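You operate a simulated robot arm through the tools that you are given. There is no shell and no other tool.

The job below is to be done with a simulated robot arm. You get a single attempt, and the scene is never put back.

Task
Zero the width gauge with its jaw shut, then gauge the teal block.
Fine: it must read 65 mm; the block stays in, the jaw up against it. Set down upright: teal width block.

It is judged by the outcome, as a careful person would: the job done as asked, and still so three seconds after it is handed in. It fails if anything else is knocked over, pushed out of place, dropped, spilled or broken.

Robot
A 6-joint arm with a two-finger gripper, fixed in place. Base frame: the origin is at the foot of the arm, x ahead of it, y to its left, z up. Readings come in mm, degrees, newtons and seconds.
It reaches about 1298 mm from its shoulder. Its first joint turns from -149.0 to 149.0 degrees. Payload 1.57 kg.
The TCP is the grasp point between the finger pads, 21 mm short of the fingertips. In the tool frame z runs along the fingers and y along their closing line. The gripper opens to 70 mm. The gripper's body begins 50 mm behind the TCP.
Orientation is that of the tool frame in the base frame, as a unit quaternion [w, x, y, z]. With the fingers straight down and closing along the base's y, the tool's x points along the base's -x, its y along +y and its z along -z.

Tools
- The arm moves only by the tool servo_tool. Its argument "increments" is a list of rows, each a list of 7 numbers: the finger opening in mm, from 0 to 70, then the shift along the tool's x, y, z in mm, then the turn, a rotation vector about the tool's x, y, z in degrees. In form: [[claw, x, y, z, wx, wy, wz], ...]. A call has 1 to 20 rows; each row shifts and turns the commanded pose from where the row before left it, along the tool's axes as they then stand. Rows are played at 5 a second. More than 50 mm and 8.6 degrees between two rows, or a gripper value outside its range, and nothing of the call is played. A pose out of reach is approached as far as the arm can. The call stops where the force on the tool passes 80 N (or 10 N more than at its start, if that is more) or the arm is blocked; 0.2 s more then pass. Each finger halts on what it meets, pressing with about 30 N; the grip force reading is that of the motor and also rises with nothing between the fingers. The clock runs only during rows and for 0.2 s after the last one: add rows that do not move to give the fingers time. It gives the time, the measured TCP pose, the force on the tool (base axes), the opening and the grip force at its end, in the units of the frame above (readings bear some noise), with the torque about the TCP (base axes, N m) and any sound that the robot's microphone picked up.
- Cameras (640 x 400 px; columns grow to the right, rows downward): "scene" is fixed at [399.6, -648, 1586.9]; the picture's right is [0.34, 0.94, 0.00], its down [0.90, -0.33, -0.29] and it looks along [-0.27, 0.10, -0.96] (base axes); focal length 214 px, centre (320, 200). "wrist" rides on the gripper at [79, 4, -81] in the tool frame; the picture's right is [-0.05, 1.00, 0.00], its down [-0.67, -0.04, -0.74] and it looks along [-0.74, -0.04, 0.67] (tool axes); focal length 256 px, centre (320, 200). There is no depth. A picture from a camera that has moved, and an enlarged one, comes with that camera's place and axes in the base frame and with its lens.
- capture(camera): a new picture of that camera. The clock stands still meanwhile.
- raise_lower(by): slides the trunk up (or, below 0, down) by that many mm; the arm rides with it, the base frame stays. It gives what a move gives, with no picture.
- enlarge(camera, box): a new picture of the part [left, top, right, bottom] of that camera's present view, enlarged. The clock stands still meanwhile.
- finish_job(): hands the job in; it is judged then, once.

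Places have to be worked out from the pictures, the camera data and where the tool is seen. Open the gripper and draw the arm clear of the work before you hand the job in, unless the task says otherwise.

The tools are called as a command line: name --pt "numbers of a row" for each row, then --argument value for the rest, lists and objects as JSON in quotes. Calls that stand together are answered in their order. servo_tool: Moves the arm, as the interface text tells. Its arguments: {"type":"object","properties":{"increments":{"type":"array","items":{"type":"array","items":{"type":"number"}}}},"required":["increments"]} The other tools are called the same way: raise_lower (by) slides the trunk up or down; capture (camera) takes a picture; enlarge (camera, box) takes an enlarged picture of a part of a camera's view; finish_job () hands the job in.

At the start:

```text
t: 0.0
position: [114.9, -544.8, 1216.7]
ee_rot: [0.001, -0.001, 1.0, 0.0]
ft_force: [0.2, 0.0, -0.2]
moment: [0.01, 0.02, 0.0]
gripper_width: 69.9
grasp_force: 0.0
trunk travel left (down, up): [-897.0, 73.0]
```

scene: 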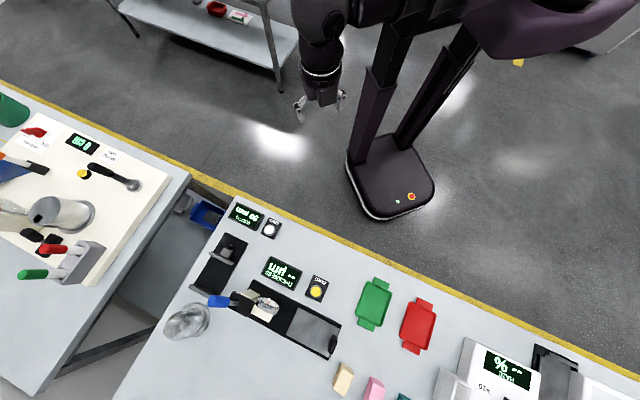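
wrist: 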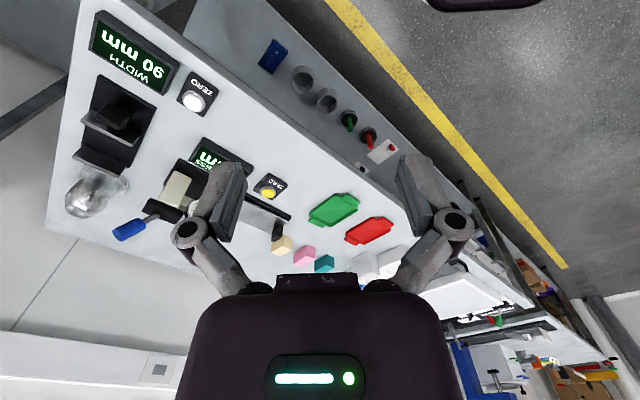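

I'll start by looking closer at the bench with the gauges and blocks.

enlarge --camera "scene" --box '[150, 190, 350, 370]'

enlarge --camera "scene" --box '[300, 250, 640, 400]'

enlarge --camera "wrist" --box '[50, 0, 410, 280]'

```text
2.22 times, centred on (250, 280) of scene
camera zoom: at [399.6, -648.0, 1586.9], right [0.34, 0.94, 0.0], down [0.9, -0.33, -0.29], along [-0.27, 0.1, -0.96], focal length 477 px, centre (476, 22)
```

zoom: 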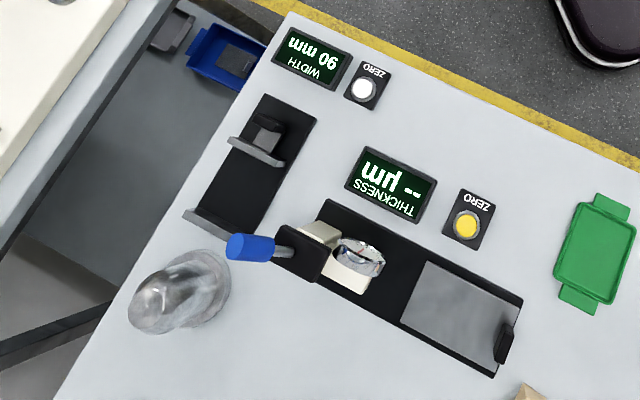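

```text
1.88 times, centred on (470, 325) of scene
camera zoom: at [399.6, -648.0, 1586.9], right [0.34, 0.94, 0.0], down [0.9, -0.33, -0.29], along [-0.27, 0.1, -0.96], focal length 404 px, centre (38, -35)
```

zoom: 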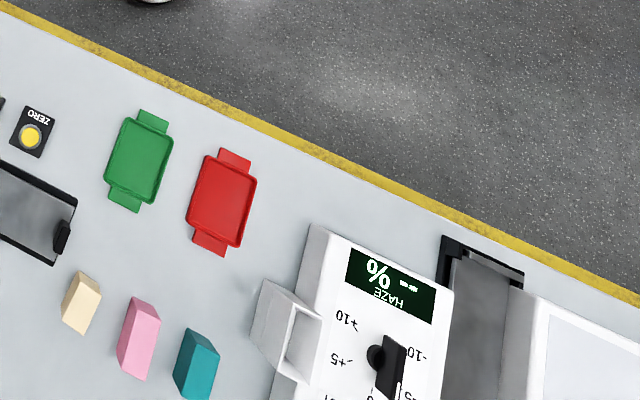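

```text
1.43 times, centred on (230, 140) of wrist
camera zoom: at [36.1, -540.8, 1295.8], right [0.05, 1.0, 0.0], down [0.67, -0.04, 0.74], along [0.74, -0.04, -0.67], focal length 366 px, centre (449, 286)
```

zoom: 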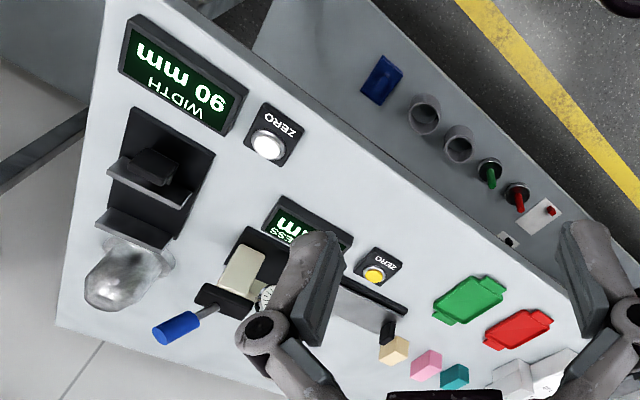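

The width gauge (reads 90) is at the left end of the bench, with its moving jaw apart from the far fixed jaw. The bench edge runs about 45° in the base frame, so I turn the tool 45° in place to square it with the bench and then shift toward the gauge for a better view.

servo_tool --pt "70 0 0 0 0 0 7.5" --pt "70 0 0 0 0 0 7.5" --pt "70 0 0 0 0 0 7.5" --pt "70 0 0 0 0 0 7.5" --pt "70 0 0 0 0 0 7.5" --pt "70 0 0 0 0 0 7.5" --pt "70 -40 -40 0 0 0 0" --pt "70 -40 -40 0 0 0 0" --pt "70 -40 -40 0 0 0 0" --pt "70 0 0 0 0 0 0"

```text
refused: row 7 steps farther than a row can; nothing moved
```

The diagonal step exceeded 50 mm, so I reduce the step size.

servo_tool --pt "70 0 0 0 0 0 7.5" --pt "70 0 0 0 0 0 7.5" --pt "70 0 0 0 0 0 7.5" --pt "70 0 0 0 0 0 7.5" --pt "70 0 0 0 0 0 7.5" --pt "70 0 0 0 0 0 7.5" --pt "70 -30 -30 0 0 0 0" --pt "70 -30 -30 0 0 0 0" --pt "70 -30 -30 0 0 0 0" --pt "70 -30 -30 0 0 0 0" --pt "70 0 0 0 0 0 0"

capture --camera "wrist"

capture --camera "scene"

```text
t: 2.4
position: [111.5, -712.4, 1216.2]
ee_rot: [0.0, 0.383, 0.924, 0.0]
ft_force: [-0.1, -0.2, -0.3]
moment: [0.02, 0.02, 0.01]
gripper_width: 70.1
grasp_force: 0.0
trunk travel left (down, up): [-897.0, 73.0]
```

```text
taken
camera wrist: at [59.9, -653.0, 1296.1], right [0.74, 0.67, 0.0], down [0.45, -0.5, 0.75], along [0.5, -0.55, -0.67], focal length 256 px, centre (320, 200)
```

wrist: 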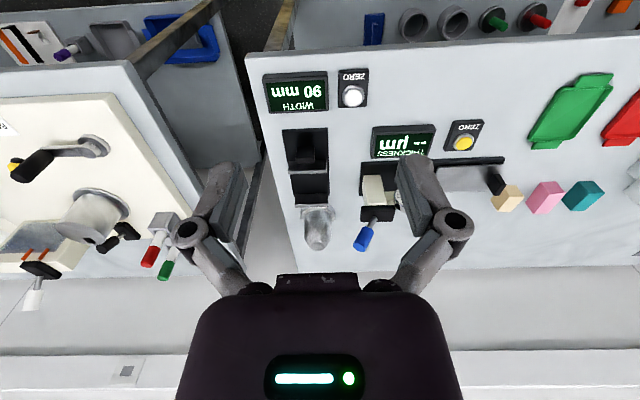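

```text
taken
```

scene: 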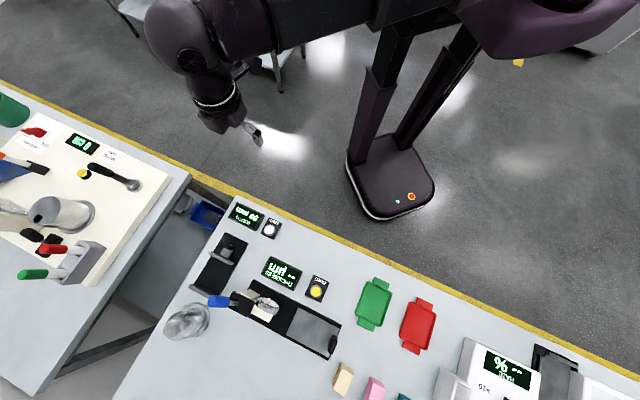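

The tool is squared to the bench. I enlarge the gauge and block areas of this view.

enlarge --camera "wrist" --box '[240, 50, 420, 262]'

enlarge --camera "wrist" --box '[420, 50, 640, 250]'

```text
1.89 times, centred on (330, 156) of wrist
camera zoom: at [59.9, -653.0, 1296.1], right [0.74, 0.67, 0.0], down [0.45, -0.5, 0.75], along [0.5, -0.55, -0.67], focal length 483 px, centre (301, 283)
```

zoom: 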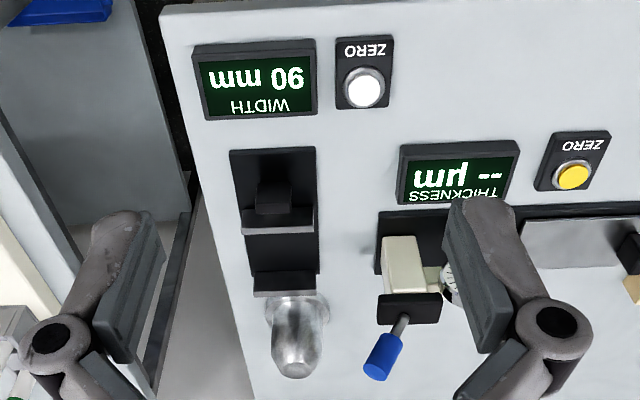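

```text
2.00 times, centred on (530, 150) of wrist
camera zoom: at [59.9, -653.0, 1296.1], right [0.74, 0.67, 0.0], down [0.45, -0.5, 0.75], along [0.5, -0.55, -0.67], focal length 512 px, centre (-100, 300)
```

zoom: 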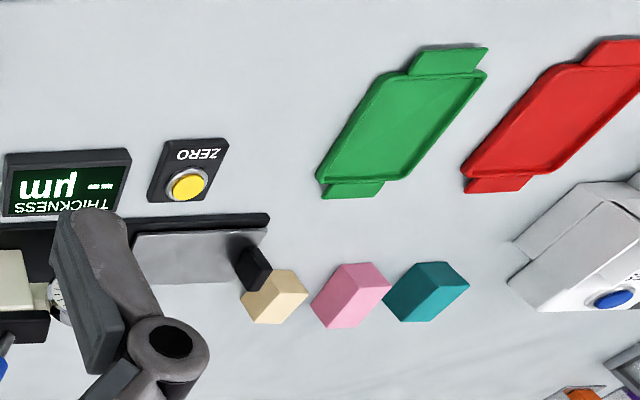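

I move forward and slightly right over the gauge for a steeper look at it.

servo_tool --pt "70 -40 -15 0 0 0 0" --pt "70 -40 -15 0 0 0 0" --pt "70 -40 -15 0 0 0 0" --pt "70 -40 -15 0 0 0 0" --pt "70 0 0 0 0 0 0"

capture --camera "wrist"

enlarge --camera "wrist" --box '[230, 0, 430, 160]'

```text
t: 3.6
position: [182.0, -871.8, 1216.1]
ee_rot: [0.001, 0.383, 0.924, 0.001]
ft_force: [0.5, 0.2, 0.2]
moment: [0.01, -0.01, 0.0]
gripper_width: 69.9
grasp_force: 0.0
out of reach, approached as far as the arm can: row 3
trunk travel left (down, up): [-897.0, 73.0]
```

```text
taken
camera wrist: at [129.5, -812.2, 1296.2], right [0.74, 0.67, 0.0], down [0.45, -0.5, 0.75], along [0.5, -0.55, -0.67], focal length 256 px, centre (320, 200)
```

wrist: 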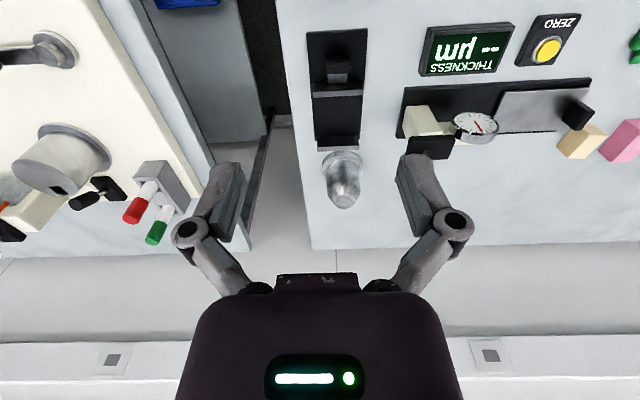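

```text
2.50 times, centred on (330, 80) of wrist
camera zoom: at [129.5, -812.2, 1296.2], right [0.74, 0.67, 0.0], down [0.45, -0.5, 0.75], along [0.5, -0.55, -0.67], focal length 640 px, centre (295, 500)
```

zoom: 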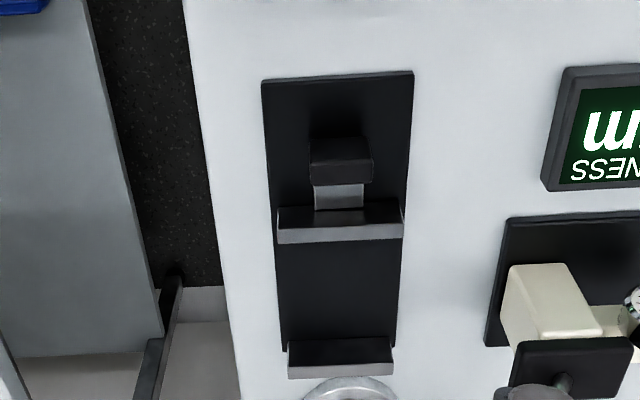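

The gauge is square to the bench: plate centre near u≈-463 (bench axes), the moving jaw at about v 850–859, the fixed jaw face at about v 953, jaw tops at z≈904. The arm reported its reach limit at this height, so I lower the trunk to bring the shoulder nearer working height, then look again.

raise_lower --by -180

capture --camera "wrist"

capture --camera "scene"

```text
t: 5.6
position: [182.2, -872.6, 1036.3]
ee_rot: [0.0, 0.382, 0.924, 0.0]
ft_force: [-0.4, -1.1, -0.7]
moment: [-0.01, 0.0, 0.0]
gripper_width: 70.4
grasp_force: 0.1
trunk travel left (down, up): [-717.0, 253.0]
```

```text
taken
camera wrist: at [129.7, -812.7, 1115.9], right [0.74, 0.67, 0.0], down [0.45, -0.5, 0.74], along [0.5, -0.55, -0.67], focal length 256 px, centre (320, 200)
```

wrist: 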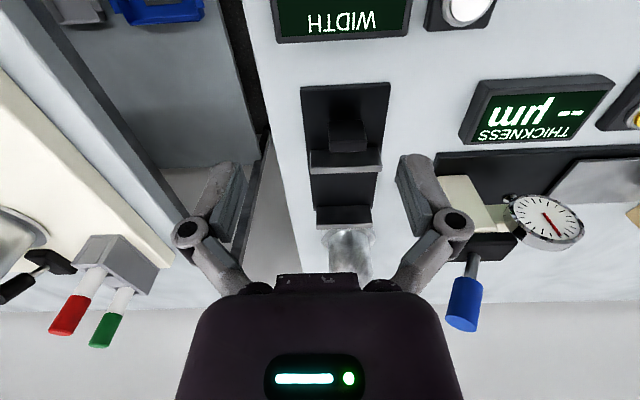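

```text
taken
```

scene: 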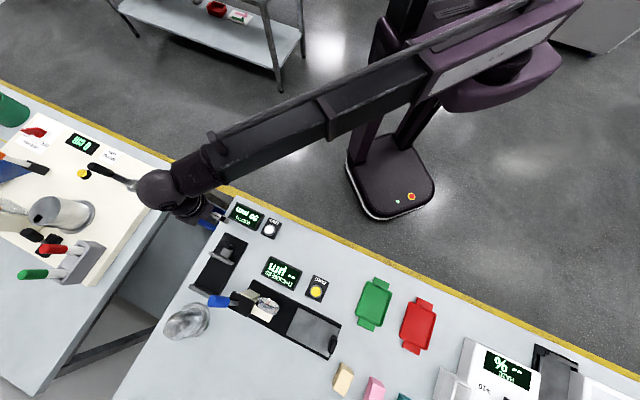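

The arm is almost straight and roughly level here. I enlarge the gauge for jaw and knob details.

enlarge --camera "wrist" --box '[270, 60, 430, 290]'

enlarge --camera "scene" --box '[150, 190, 350, 370]'

```text
1.74 times, centred on (350, 175) of wrist
camera zoom: at [129.7, -812.7, 1115.9], right [0.74, 0.67, 0.0], down [0.45, -0.5, 0.74], along [0.5, -0.55, -0.67], focal length 445 px, centre (268, 244)
```

zoom: 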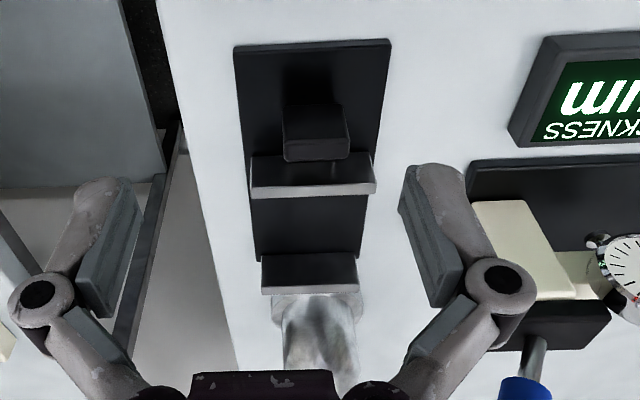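

```text
2.22 times, centred on (250, 280) of scene
camera zoom: at [399.6, -648.0, 1586.9], right [0.34, 0.94, 0.0], down [0.9, -0.33, -0.29], along [-0.27, 0.1, -0.96], focal length 477 px, centre (476, 22)
```

zoom: 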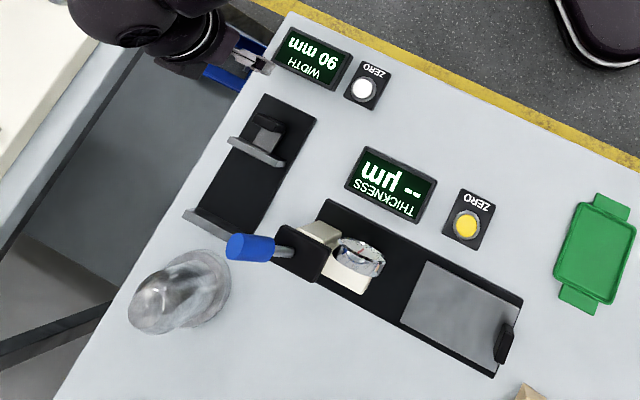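

From two views: the knob behind the moving jaw is about 35 mm wide, at u≈-465, v 798–812, top z≈928. I move over the knob at the present height.

servo_tool --pt "70 -30 12 0 0 0 0" --pt "70 -29 11 0 0 0 0" --pt "70 0 0 30 0 0 0" --pt "70 0 0 0 0 0 0"

capture --camera "wrist"

capture --camera "scene"

```text
t: 6.6
position: [238.8, -896.9, 1036.7]
ee_rot: [0.001, 0.382, 0.924, -0.001]
ft_force: [0.1, -0.6, 0.5]
moment: [-0.02, 0.02, 0.01]
gripper_width: 70.2
grasp_force: 0.1
out of reach, approached as far as the arm can: row 3
trunk travel left (down, up): [-717.0, 253.0]
```

```text
taken
camera wrist: at [185.7, -837.7, 1115.7], right [0.74, 0.67, 0.0], down [0.45, -0.5, 0.74], along [0.5, -0.55, -0.67], focal length 256 px, centre (320, 200)
```

wrist: 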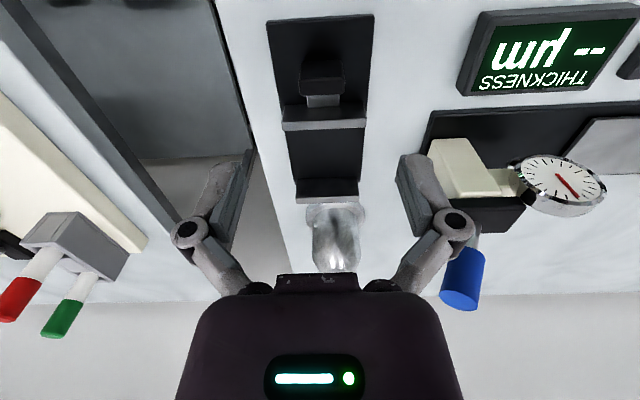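

```text
taken
```

scene: 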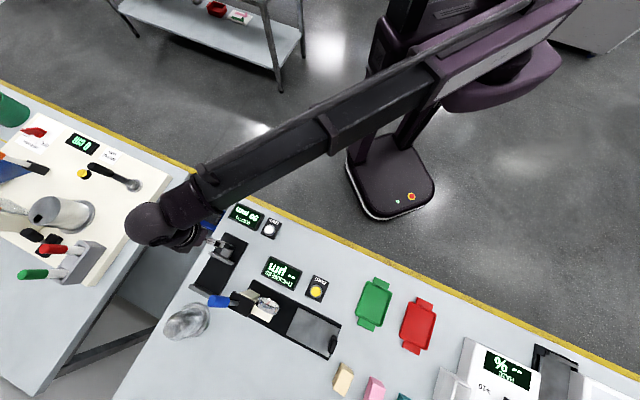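

The down step was out of reach: the shoulder is too high. I'll raise the tool relative to the shoulder, then lower the trunk so that the arm is better placed over the gauge.

servo_tool --pt "70 0 0 -40 0 0 0" --pt "70 0 0 -40 0 0 0" --pt "70 0 0 -40 0 0 0" --pt "70 0 0 -40 0 0 0" --pt "70 0 0 0 0 0 0"

```text
t: 7.8
position: [236.8, -897.7, 1035.6]
ee_rot: [0.0, 0.382, 0.924, -0.001]
ft_force: [0.0, -0.6, 0.3]
moment: [-0.03, 0.05, 0.01]
gripper_width: 69.7
grasp_force: 0.1
out of reach, approached as far as the arm can: row 1, 2, 3, 4
trunk travel left (down, up): [-717.0, 253.0]
```

Both directions were refused as out of reach, so the arm is at a limit here. I back off toward the robot a little to see where free movement returns.

servo_tool --pt "70 30 0 0 0 0 0" --pt "70 30 0 0 0 0 0" --pt "70 0 0 0 0 0 0"

```text
t: 8.6
position: [196.9, -855.5, 1034.6]
ee_rot: [0.0, 0.383, 0.924, 0.0]
ft_force: [0.2, 0.0, 0.1]
moment: [0.03, 0.01, 0.02]
gripper_width: 70.1
grasp_force: 0.0
trunk travel left (down, up): [-717.0, 253.0]
```

Backing off worked, and the commanded pose tracks what was reached. Now I test raising by 40 mm from here.

servo_tool --pt "70 0 0 -40 0 0 0" --pt "70 0 0 0 0 0 0"

```text
t: 9.2
position: [197.0, -854.0, 1036.1]
ee_rot: [0.0, 0.383, 0.924, 0.0]
ft_force: [-0.2, -0.2, -0.5]
moment: [0.01, -0.02, 0.0]
gripper_width: 69.9
grasp_force: 0.1
out of reach, approached as far as the arm can: row 1
trunk travel left (down, up): [-717.0, 253.0]
```

Raising is refused even here. I test small vertical and tilt moves to understand what the arm can do.

servo_tool --pt "70 0 0 10 0 0 0" --pt "70 0 0 0 0 0 0"

servo_tool --pt "70 0 0 -10 0 0 0" --pt "70 0 0 0 0 0 0"

servo_tool --pt "70 0 0 0 0 4 0" --pt "70 0 0 0 0 0 0"

```text
t: 9.8
position: [196.1, -854.3, 1035.8]
ee_rot: [0.0, 0.383, 0.924, 0.0]
ft_force: [0.0, 0.1, 0.0]
moment: [-0.02, 0.03, 0.01]
gripper_width: 69.9
grasp_force: 0.1
out of reach, approached as far as the arm can: row 1
trunk travel left (down, up): [-717.0, 253.0]
```

```text
t: 10.4
position: [196.2, -853.5, 1035.9]
ee_rot: [-0.001, 0.383, 0.924, 0.0]
ft_force: [-0.6, 0.6, -0.7]
moment: [-0.02, 0.01, -0.03]
gripper_width: 70.0
grasp_force: 0.1
out of reach, approached as far as the arm can: row 1
trunk travel left (down, up): [-717.0, 253.0]
```

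```text
t: 11.0
position: [195.3, -853.0, 1036.3]
ee_rot: [-0.032, 0.382, 0.923, 0.013]
ft_force: [-0.2, -0.2, -0.1]
moment: [-0.02, 0.02, 0.0]
gripper_width: 69.8
grasp_force: 0.1
trunk travel left (down, up): [-717.0, 253.0]
```

The arm only travels horizontally when the tool is vertical; height comes from the trunk alone. I undo the tilt and move back over the knob (v≈805, u≈-464).

servo_tool --pt "70 0 0 0 0 -4 0" --pt "70 -32 0.5 0 0 0 0" --pt "70 -32 0.5 0 0 0 0" --pt "70 0 0 0 0 0 0"

capture --camera "wrist"

```text
t: 12.0
position: [238.2, -897.3, 1036.2]
ee_rot: [0.0, 0.383, 0.924, 0.0]
ft_force: [0.2, 0.8, 0.7]
moment: [-0.03, -0.03, 0.01]
gripper_width: 70.0
grasp_force: 0.1
trunk travel left (down, up): [-717.0, 253.0]
```

```text
taken
camera wrist: at [186.1, -837.5, 1115.9], right [0.74, 0.67, 0.0], down [0.45, -0.5, 0.75], along [0.5, -0.55, -0.67], focal length 256 px, centre (320, 200)
```

wrist: 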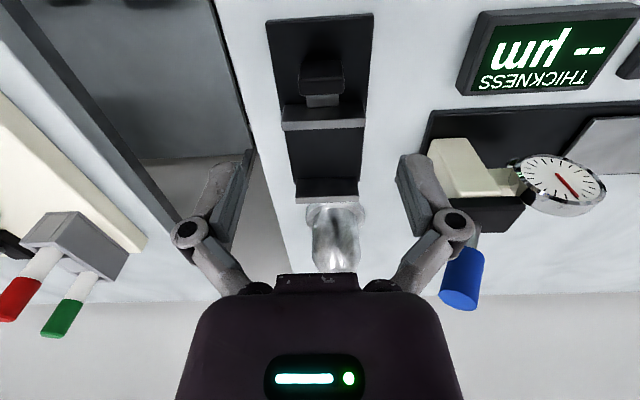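

TCP is centred over the knob (u≈-466, v≈803). I lower the trunk most of the way so that the fingertips are just at knob-top height, then check.

raise_lower --by -80

capture --camera "wrist"

enlarge --camera "scene" --box '[150, 180, 330, 320]'

```text
t: 13.2
position: [239.1, -897.5, 956.3]
ee_rot: [0.001, 0.383, 0.924, 0.0]
ft_force: [0.2, 0.6, 1.0]
moment: [0.01, -0.01, 0.03]
gripper_width: 70.1
grasp_force: 0.1
trunk travel left (down, up): [-637.0, 333.0]
```

```text
taken
camera wrist: at [186.1, -837.6, 1035.9], right [0.74, 0.67, 0.0], down [0.45, -0.5, 0.74], along [0.5, -0.55, -0.67], focal length 256 px, centre (320, 200)
```

wrist: 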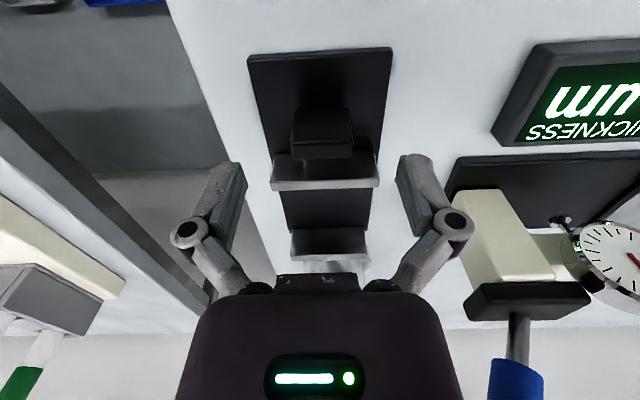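

```text
2.86 times, centred on (240, 250) of scene
camera zoom: at [399.6, -648.0, 1586.9], right [0.34, 0.94, 0.0], down [0.9, -0.33, -0.29], along [-0.27, 0.1, -0.96], focal length 613 px, centre (549, 57)
```

zoom: 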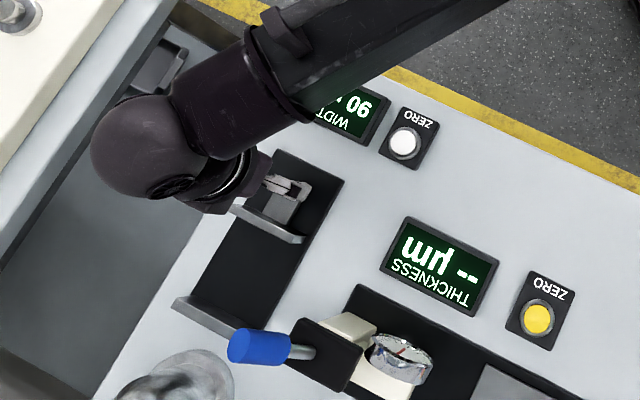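

The knob sits centred between the open fingers (knob u≈-464, v≈804). I nudge 2 mm sideways, then lower 41 mm to bring the pads alongside the knob.

servo_tool --pt "70 0 2 0 0 0 0" --pt "70 0 0 0 0 0 0"

raise_lower --by -41

capture --camera "wrist"

```text
t: 13.8
position: [240.1, -896.2, 955.0]
ee_rot: [0.0, 0.383, 0.924, -0.001]
ft_force: [0.5, 0.1, 0.0]
moment: [-0.02, 0.0, 0.01]
gripper_width: 70.1
grasp_force: 0.1
trunk travel left (down, up): [-637.0, 333.0]
```

```text
t: 14.6
position: [239.8, -896.2, 914.7]
ee_rot: [0.001, 0.383, 0.924, 0.001]
ft_force: [0.8, 0.8, 0.6]
moment: [0.02, -0.02, 0.02]
gripper_width: 69.7
grasp_force: 0.0
trunk travel left (down, up): [-596.0, 374.0]
```

```text
taken
camera wrist: at [187.7, -836.4, 994.8], right [0.74, 0.67, 0.0], down [0.45, -0.5, 0.74], along [0.5, -0.55, -0.67], focal length 256 px, centre (320, 200)
```

wrist: 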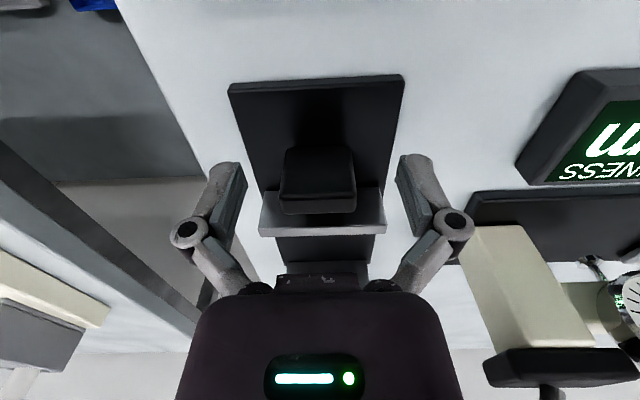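

Fingers straddle the knob. I close onto it.

servo_tool --pt "50 0 0 0 0 0 0" --pt "40 0 0 0 0 0 0" --pt "25 0 0 0 0 0 0" --pt "25 0 0 0 0 0 0" --pt "25 0 0 0 0 0 0"

capture --camera "wrist"

```text
t: 15.8
position: [240.0, -895.7, 915.1]
ee_rot: [0.0, 0.383, 0.924, 0.0]
ft_force: [-5.5, -10.7, 7.0]
moment: [-0.25, 0.28, -0.08]
gripper_width: 35.8
grasp_force: 31.8
trunk travel left (down, up): [-596.0, 374.0]
```

```text
taken
camera wrist: at [186.7, -837.2, 994.8], right [0.74, 0.67, 0.0], down [0.45, -0.5, 0.75], along [0.5, -0.56, -0.67], focal length 256 px, centre (320, 200)
```

wrist: 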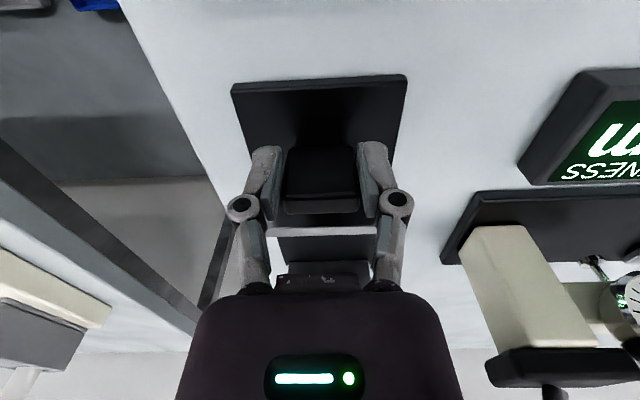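

Gripped at 35.8 mm, with slight side load. I relieve it a little and push the jaw away toward the fixed jaw in 8 mm steps, stopping short of contact.

servo_tool --pt "25 0 -0.8 0 0 0 0" --pt "25 -8 0 0 0 0 0" --pt "25 -8 0 0 0 0 0" --pt "25 -8 0 0 0 0 0" --pt "25 -8 0 0 0 0 0" --pt "25 -8 0 0 0 0 0" --pt "25 -8 0 0 0 0 0" --pt "25 -8 0 0 0 0 0" --pt "25 -8 0 0 0 0 0" --pt "25 -8 0 0 0 0 0" --pt "25 0 0 0 0 0 0"

capture --camera "scene"

capture --camera "wrist"

```text
t: 18.2
position: [289.5, -948.0, 914.5]
ee_rot: [0.0, 0.384, 0.923, 0.0]
ft_force: [-7.6, -8.7, 5.7]
moment: [0.24, 0.54, -0.02]
gripper_width: 35.8
grasp_force: 32.5
trunk travel left (down, up): [-596.0, 374.0]
```

```text
taken
```

scene: 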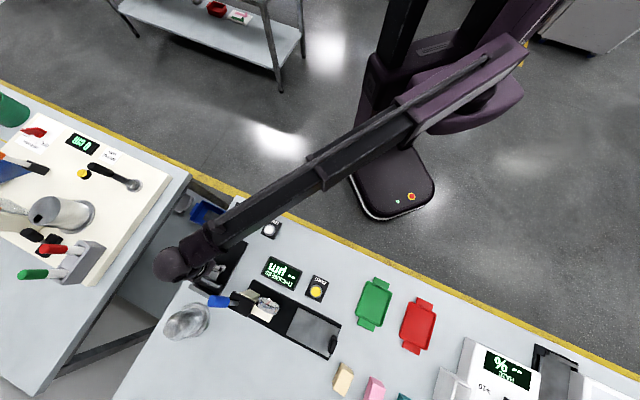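

```text
taken
camera wrist: at [237.8, -888.4, 994.8], right [0.74, 0.67, 0.0], down [0.45, -0.5, 0.75], along [0.5, -0.55, -0.67], focal length 256 px, centre (320, 200)
```

wrist: 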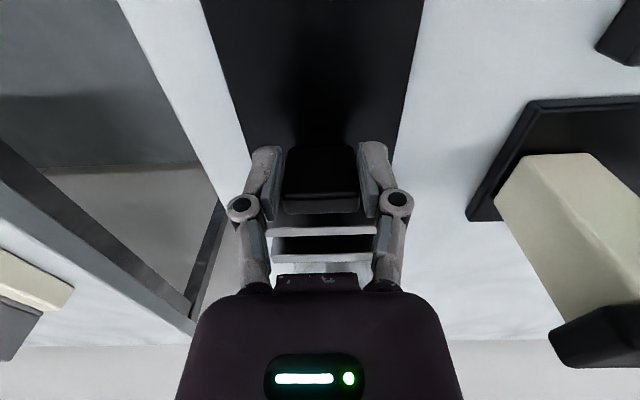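

The jaw follows cleanly (about 72 mm moved, roughly 20 mm left). I continue with smaller steps.

servo_tool --pt "25 -4 0 0 0 0 0" --pt "25 -4 0 0 0 0 0" --pt "25 -4 0 0 0 0 0" --pt "25 -3 0 0 0 0 0" --pt "25 0 0 0 0 0 0"

enlarge --camera "wrist" --box '[230, 130, 430, 290]'

```text
t: 19.4
position: [300.0, -957.6, 914.6]
ee_rot: [0.0, 0.382, 0.924, 0.0]
ft_force: [-8.5, -7.9, 3.8]
moment: [0.05, 0.07, -0.03]
gripper_width: 35.8
grasp_force: 31.5
trunk travel left (down, up): [-596.0, 374.0]
```

```text
2.50 times, centred on (330, 210) of wrist
camera zoom: at [247.9, -898.6, 994.8], right [0.74, 0.67, 0.0], down [0.45, -0.5, 0.75], along [0.5, -0.55, -0.67], focal length 640 px, centre (295, 175)
```

zoom: 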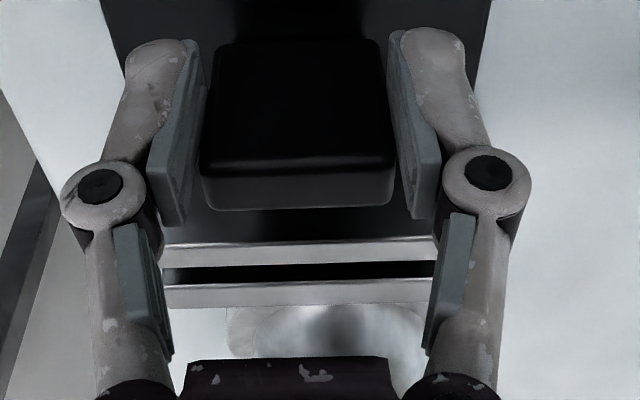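

The remaining gap looks like about 8 mm. I continue with 2 mm then 1 mm steps and watch the push force.

servo_tool --pt "25 -2 0 0 0 0 0" --pt "25 -2 0 0 0 0 0" --pt "25 -1 0 0 0 0 0" --pt "25 -1 0 0 0 0 0" --pt "25 0 0 0 0 0 0"

enlarge --camera "wrist" --box '[230, 130, 430, 290]'

```text
t: 20.6
position: [304.8, -962.5, 914.5]
ee_rot: [0.0, 0.383, 0.924, 0.0]
ft_force: [-8.1, -7.5, 3.4]
moment: [-0.19, 0.16, -0.11]
gripper_width: 35.6
grasp_force: 32.2
trunk travel left (down, up): [-596.0, 374.0]
```

```text
2.50 times, centred on (330, 210) of wrist
camera zoom: at [252.8, -903.6, 994.8], right [0.74, 0.67, 0.0], down [0.45, -0.5, 0.75], along [0.5, -0.55, -0.67], focal length 640 px, centre (295, 175)
```

zoom: 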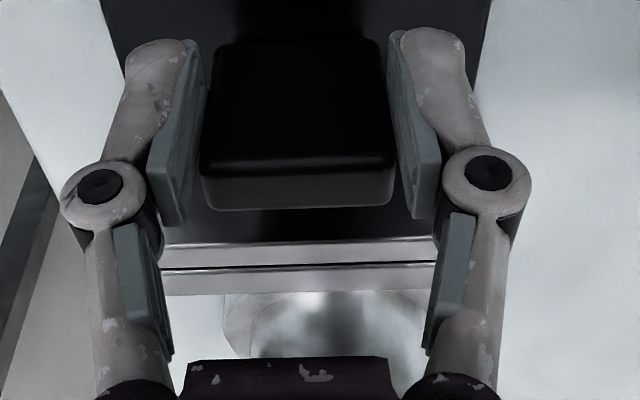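

Only a mm or two remains. I push on in 1 mm steps, watching for resistance.

servo_tool --pt "25 -1 0 0 0 0 0" --pt "25 -1 0 0 0 0 0" --pt "25 0 0 0 0 0 0"

enlarge --camera "wrist" --box '[260, 190, 400, 270]'

```text
t: 21.4
position: [306.8, -964.5, 914.3]
ee_rot: [0.0, 0.383, 0.924, 0.001]
ft_force: [-10.1, -7.9, 4.7]
moment: [-0.03, 0.12, -0.03]
gripper_width: 35.8
grasp_force: 31.7
trunk travel left (down, up): [-596.0, 374.0]
```

```text
4.57 times, centred on (330, 230) of wrist
camera zoom: at [253.4, -904.2, 994.8], right [0.74, 0.67, 0.0], down [0.45, -0.5, 0.75], along [0.5, -0.55, -0.67], focal length 1170 px, centre (274, 63)
```

zoom: 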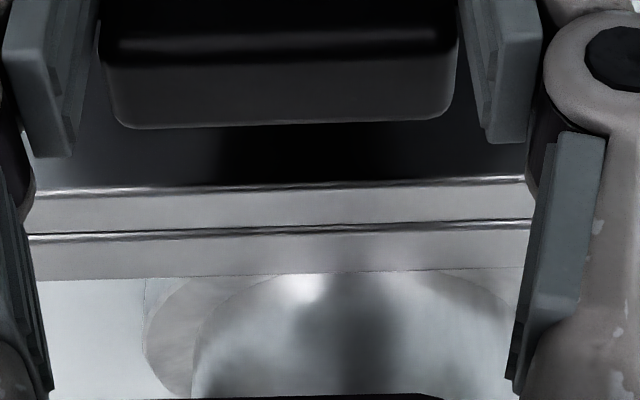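

The camera advanced under 1 mm for a 2 mm command, so the jaws look to be meeting. I press a few mm more to confirm contact by force.

servo_tool --pt "25 -1 0 0 0 0 0" --pt "25 -1 0 0 0 0 0" --pt "25 -1 0 0 0 0 0" --pt "25 0 0 0 0 0 0"

enlarge --camera "wrist" --box '[260, 190, 400, 270]'

capture --camera "scene"

```text
t: 22.4
position: [307.6, -964.4, 913.6]
ee_rot: [-0.001, 0.383, 0.924, 0.002]
ft_force: [-18.4, 13.4, -11.4]
moment: [0.11, 0.04, 0.0]
gripper_width: 35.4
grasp_force: 32.3
trunk travel left (down, up): [-596.0, 374.0]
```

```text
4.57 times, centred on (330, 230) of wrist
camera zoom: at [254.3, -905.2, 995.1], right [0.74, 0.67, 0.0], down [0.45, -0.5, 0.74], along [0.5, -0.55, -0.67], focal length 1170 px, centre (274, 63)
```

zoom: 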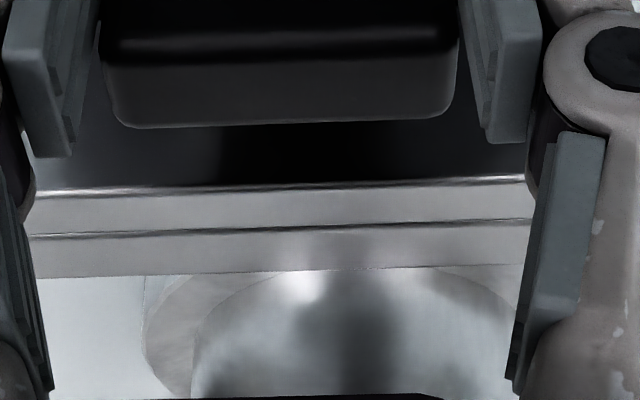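

```text
taken
```

scene: 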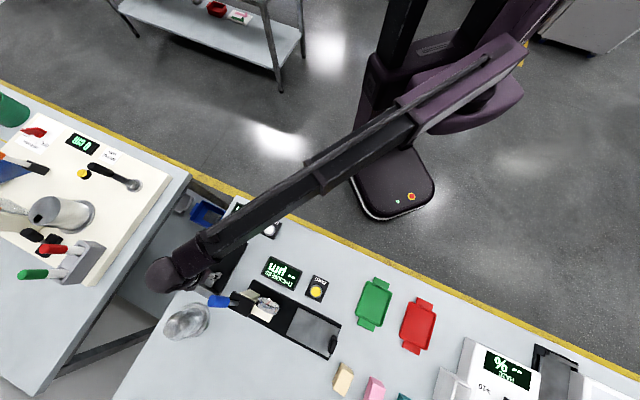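

Push force is now ~22 N against the fixed jaw and the jaws show no gap: shut. I open the fingers and check the jaw stays closed.

servo_tool --pt "36 2 0 0 0 0 0" --pt "50 0 0 0 0 0 0" --pt "66 0 0 0 0 0 0" --pt "66 0 0 0 0 0 0"

enlarge --camera "wrist" --box '[230, 130, 430, 290]'

```text
t: 23.4
position: [307.2, -964.5, 914.8]
ee_rot: [0.0, 0.383, 0.924, 0.0]
ft_force: [-0.3, 1.2, 0.0]
moment: [0.0, 0.02, 0.0]
gripper_width: 66.1
grasp_force: 0.1
trunk travel left (down, up): [-596.0, 374.0]
```

```text
2.50 times, centred on (330, 210) of wrist
camera zoom: at [255.2, -905.2, 994.8], right [0.74, 0.67, 0.0], down [0.45, -0.5, 0.74], along [0.5, -0.55, -0.67], focal length 640 px, centre (295, 175)
```

zoom: 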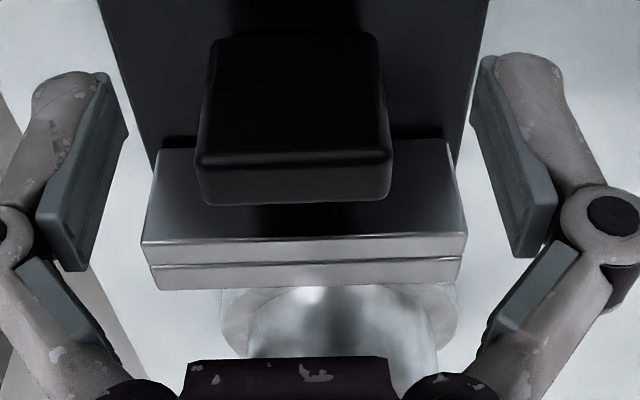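

Jaw stays shut. I raise the trunk 80 mm clear of the gauge, then move back toward the white ZERO button (est. u≈-374, v≈712).

raise_lower --by 80

servo_tool --pt "40 40 18 0 0 0 0" --pt "20 40 18 0 0 0 0" --pt "0 40 18 0 0 0 0" --pt "0 40 18 0 0 0 0" --pt "0 26 19 0 0 0 0" --pt "0 0 0 0 0 0 0"

capture --camera "wrist"

capture --camera "scene"

```text
t: 24.6
position: [307.1, -964.7, 995.4]
ee_rot: [0.0, 0.382, 0.924, 0.0]
ft_force: [0.5, 0.3, -0.8]
moment: [0.01, 0.01, -0.01]
gripper_width: 66.2
grasp_force: 0.0
trunk travel left (down, up): [-676.0, 294.0]
```

```text
t: 26.0
position: [242.0, -769.3, 995.5]
ee_rot: [0.0, 0.383, 0.924, -0.001]
ft_force: [0.8, -0.4, 0.4]
moment: [-0.05, -0.02, -0.01]
gripper_width: 0.0
grasp_force: 28.6
trunk travel left (down, up): [-676.0, 294.0]
```

```text
taken
camera wrist: at [188.7, -710.8, 1074.7], right [0.74, 0.67, 0.0], down [0.45, -0.5, 0.74], along [0.5, -0.55, -0.67], focal length 256 px, centre (320, 200)
```

wrist: 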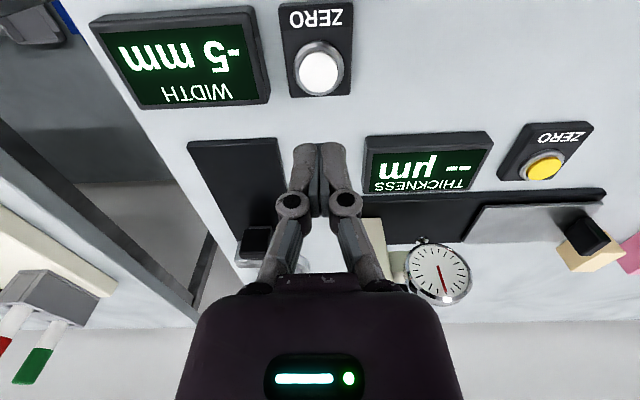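

```text
taken
```

scene: 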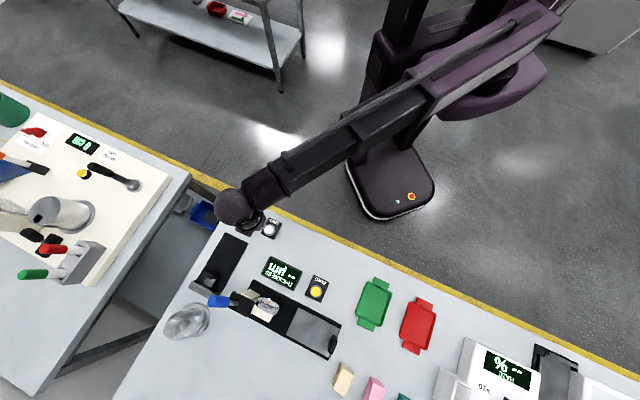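

The display now reads -5 mm with the jaw shut, confirming zeroing is needed. The button is at u≈-374.4, v≈711; I shift there and enlarge to verify.

servo_tool --pt "0 4 -1.6 0 0 0 0" --pt "0 0 0 0 0 0 0"

raise_lower --by -70

capture --camera "wrist"

enlarge --camera "scene" --box '[210, 180, 310, 260]'

```text
t: 26.6
position: [237.1, -768.3, 993.9]
ee_rot: [0.001, 0.383, 0.924, 0.0]
ft_force: [0.0, 0.4, 0.0]
moment: [0.01, 0.01, 0.01]
gripper_width: 0.0
grasp_force: 28.4
trunk travel left (down, up): [-676.0, 294.0]
```

```text
t: 27.7
position: [237.4, -768.1, 924.4]
ee_rot: [0.001, 0.383, 0.924, 0.0]
ft_force: [-0.9, 0.5, -0.2]
moment: [-0.01, 0.0, -0.01]
gripper_width: 0.3
grasp_force: 28.5
trunk travel left (down, up): [-606.0, 364.0]
```

```text
taken
camera wrist: at [184.8, -708.5, 1004.8], right [0.74, 0.67, 0.0], down [0.45, -0.5, 0.74], along [0.5, -0.55, -0.67], focal length 256 px, centre (320, 200)
```

wrist: 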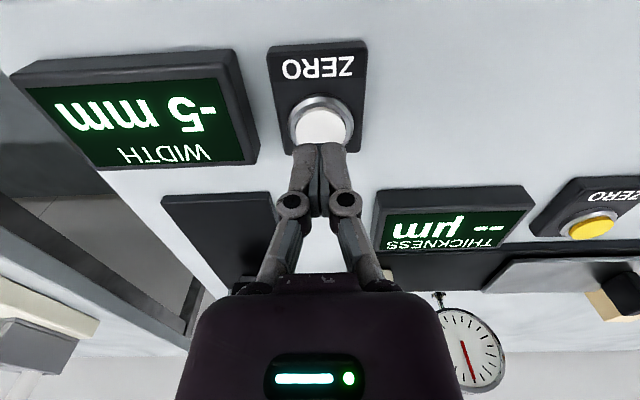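

```text
5.00 times, centred on (260, 220) of scene
camera zoom: at [399.6, -648.0, 1586.9], right [0.34, 0.94, 0.0], down [0.9, -0.33, -0.29], along [-0.27, 0.1, -0.96], focal length 1072 px, centre (620, 100)
```

zoom: 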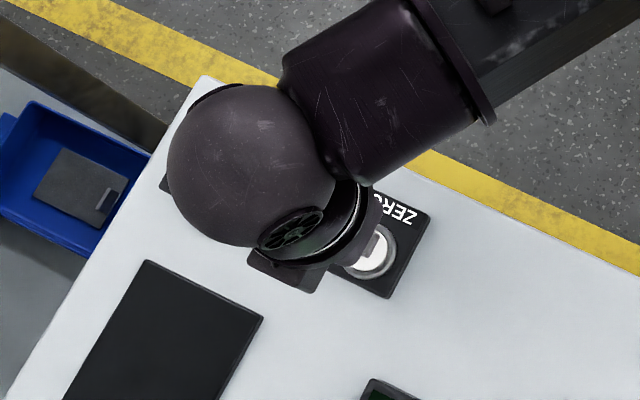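

Fingertips are right over the button, about 26 mm above it. I lower 20 mm, then press in small steps while watching force.

servo_tool --pt "0 -0.8 1.2 0 0 0 0" --pt "0 0 0 0 0 0 0"

raise_lower --by -20

capture --camera "wrist"

```text
t: 28.3
position: [238.4, -767.4, 924.5]
ee_rot: [0.0, 0.383, 0.924, 0.0]
ft_force: [-1.4, -0.3, 0.4]
moment: [0.02, 0.02, -0.01]
gripper_width: 0.0
grasp_force: 28.4
trunk travel left (down, up): [-606.0, 364.0]
```

```text
t: 28.9
position: [238.0, -766.9, 902.9]
ee_rot: [0.0, 0.383, 0.924, 0.0]
ft_force: [0.4, 0.7, 0.7]
moment: [-0.01, 0.0, -0.02]
gripper_width: 0.2
grasp_force: 28.4
trunk travel left (down, up): [-586.0, 384.0]
```

```text
taken
camera wrist: at [186.0, -708.0, 984.8], right [0.74, 0.67, 0.0], down [0.45, -0.5, 0.74], along [0.5, -0.55, -0.67], focal length 256 px, centre (320, 200)
```

wrist: 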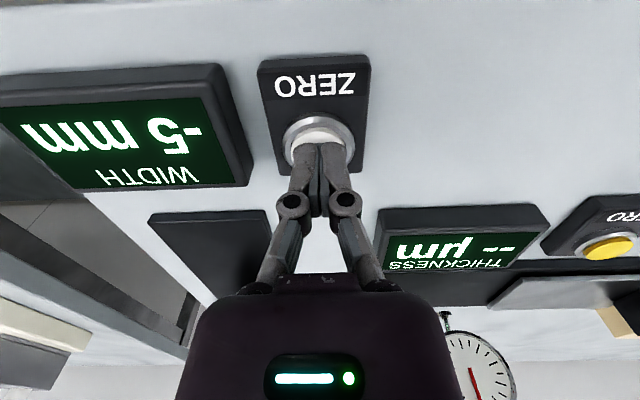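

Tips are just above the cap. I lower a further 4 mm and check force and display.

raise_lower --by -4

enlarge --camera "wrist" --box '[0, 40, 400, 240]'

```text
t: 29.5
position: [238.5, -768.1, 901.3]
ee_rot: [-0.001, 0.383, 0.924, 0.0]
ft_force: [0.7, 0.1, 3.4]
moment: [0.0, 0.02, 0.01]
gripper_width: 5.9
grasp_force: 28.6
trunk travel left (down, up): [-582.0, 388.0]
heard: click
```

```text
1.60 times, centred on (200, 140) of wrist
camera zoom: at [185.9, -708.0, 980.9], right [0.74, 0.67, 0.0], down [0.45, -0.5, 0.75], along [0.5, -0.55, -0.67], focal length 410 px, centre (512, 296)
```

zoom: 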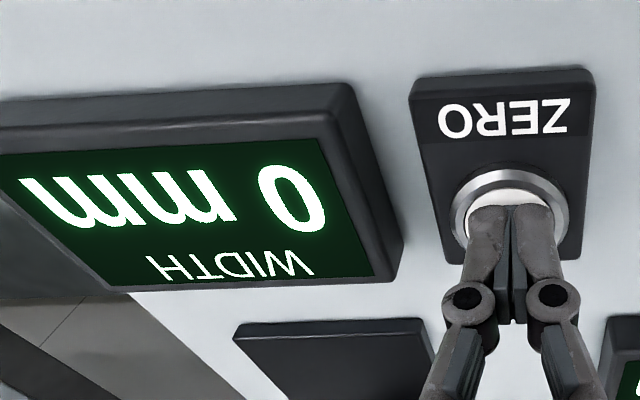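

Click heard and the display reads 0 mm. I raise clear and go back to the knob (shut position v≈899, u≈-465), opening the fingers.

raise_lower --by 80

servo_tool --pt "0 -37 -18 0 0 0 0" --pt "10 -37 -18 0 0 0 0" --pt "30 -37 -18 0 0 0 0" --pt "50 -37 -18 0 0 0 0" --pt "66 -39 -19.5 0 0 0 0" --pt "66 0 0 0 0 0 0"

capture --camera "wrist"

enlarge --camera "scene" --box '[150, 180, 330, 320]'

```text
t: 30.6
position: [238.2, -767.5, 980.8]
ee_rot: [0.0, 0.383, 0.924, 0.0]
ft_force: [0.1, 0.2, 0.5]
moment: [0.01, 0.03, 0.02]
gripper_width: 0.0
grasp_force: 28.3
trunk travel left (down, up): [-662.0, 308.0]
```

```text
t: 32.0
position: [304.3, -964.7, 980.6]
ee_rot: [0.0, 0.383, 0.924, -0.001]
ft_force: [0.4, -0.7, -0.5]
moment: [-0.03, 0.03, -0.01]
gripper_width: 66.0
grasp_force: 0.0
trunk travel left (down, up): [-662.0, 308.0]
```

```text
taken
camera wrist: at [253.2, -905.1, 1060.9], right [0.74, 0.67, 0.0], down [0.45, -0.5, 0.74], along [0.5, -0.55, -0.67], focal length 256 px, centre (320, 200)
```

wrist: 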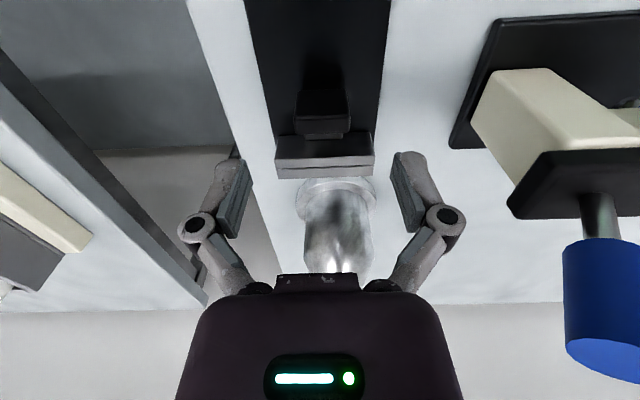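

```text
2.86 times, centred on (240, 250) of scene
camera zoom: at [399.6, -648.0, 1586.9], right [0.34, 0.94, 0.0], down [0.9, -0.33, -0.29], along [-0.27, 0.1, -0.96], focal length 613 px, centre (549, 57)
```

zoom: 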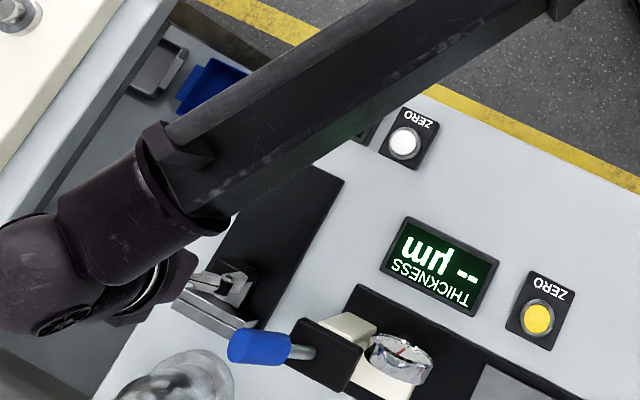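

The jaw is still shut. The fingers straddle the knob; I lower 66 mm and grip.

raise_lower --by -66

servo_tool --pt "50 -1 0 0 0 0 0" --pt "36 0 0 0 0 0 0" --pt "25 0 0 0 0 0 0" --pt "25 0 0 0 0 0 0" --pt "25 0 0 0 0 0 0"

```text
t: 33.1
position: [305.2, -964.3, 914.2]
ee_rot: [0.0, 0.382, 0.924, 0.0]
ft_force: [0.6, -0.6, 0.0]
moment: [0.01, -0.02, -0.01]
gripper_width: 65.9
grasp_force: 0.1
trunk travel left (down, up): [-596.0, 374.0]
```

```text
t: 34.3
position: [306.3, -965.4, 915.4]
ee_rot: [0.0, 0.382, 0.924, 0.0]
ft_force: [3.6, 2.9, 0.2]
moment: [0.14, -0.07, 0.03]
gripper_width: 35.7
grasp_force: 31.5
trunk travel left (down, up): [-596.0, 374.0]
```

Gripped with little side load. I pull the jaw back about 84 mm to open the gauge.

servo_tool --pt "25 6 0 0 0 0 0" --pt "25 6 0 0 0 0 0" --pt "25 8 0 0 0 0 0" --pt "25 8 0 0 0 0 0" --pt "25 8 0 0 0 0 0" --pt "25 8 0 0 0 0 0" --pt "25 8 0 0 0 0 0" --pt "25 8 0 0 0 0 0" --pt "25 8 0 0 0 0 0" --pt "25 8 0 0 0 0 0" --pt "25 8 0 0 0 0 0" --pt "25 0 0 0 0 0 0"

capture --camera "wrist"

enlarge --camera "scene" --box '[150, 180, 330, 320]'

```text
t: 36.9
position: [246.3, -904.9, 915.7]
ee_rot: [0.001, 0.382, 0.924, 0.0]
ft_force: [6.7, 8.0, -1.3]
moment: [-0.25, -0.31, -0.04]
gripper_width: 35.8
grasp_force: 32.3
trunk travel left (down, up): [-596.0, 374.0]
```

```text
taken
camera wrist: at [194.9, -845.7, 995.0], right [0.74, 0.67, 0.0], down [0.45, -0.5, 0.74], along [0.5, -0.55, -0.67], focal length 256 px, centre (320, 200)
```

wrist: 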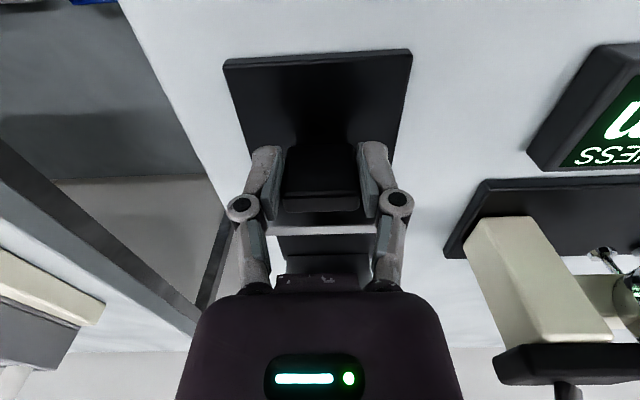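

```text
2.86 times, centred on (240, 250) of scene
camera zoom: at [399.6, -648.0, 1586.9], right [0.34, 0.94, 0.0], down [0.9, -0.33, -0.29], along [-0.27, 0.1, -0.96], focal length 613 px, centre (549, 57)
```

zoom: 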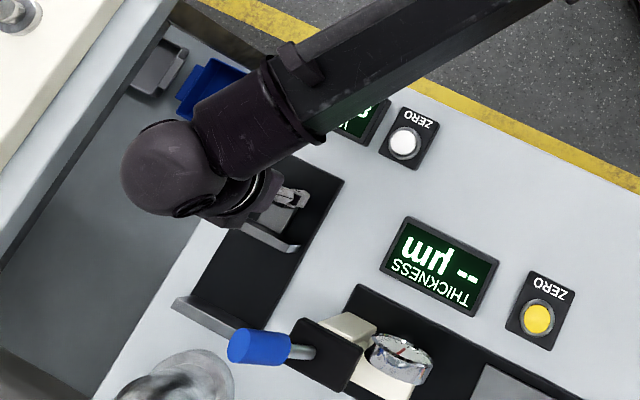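

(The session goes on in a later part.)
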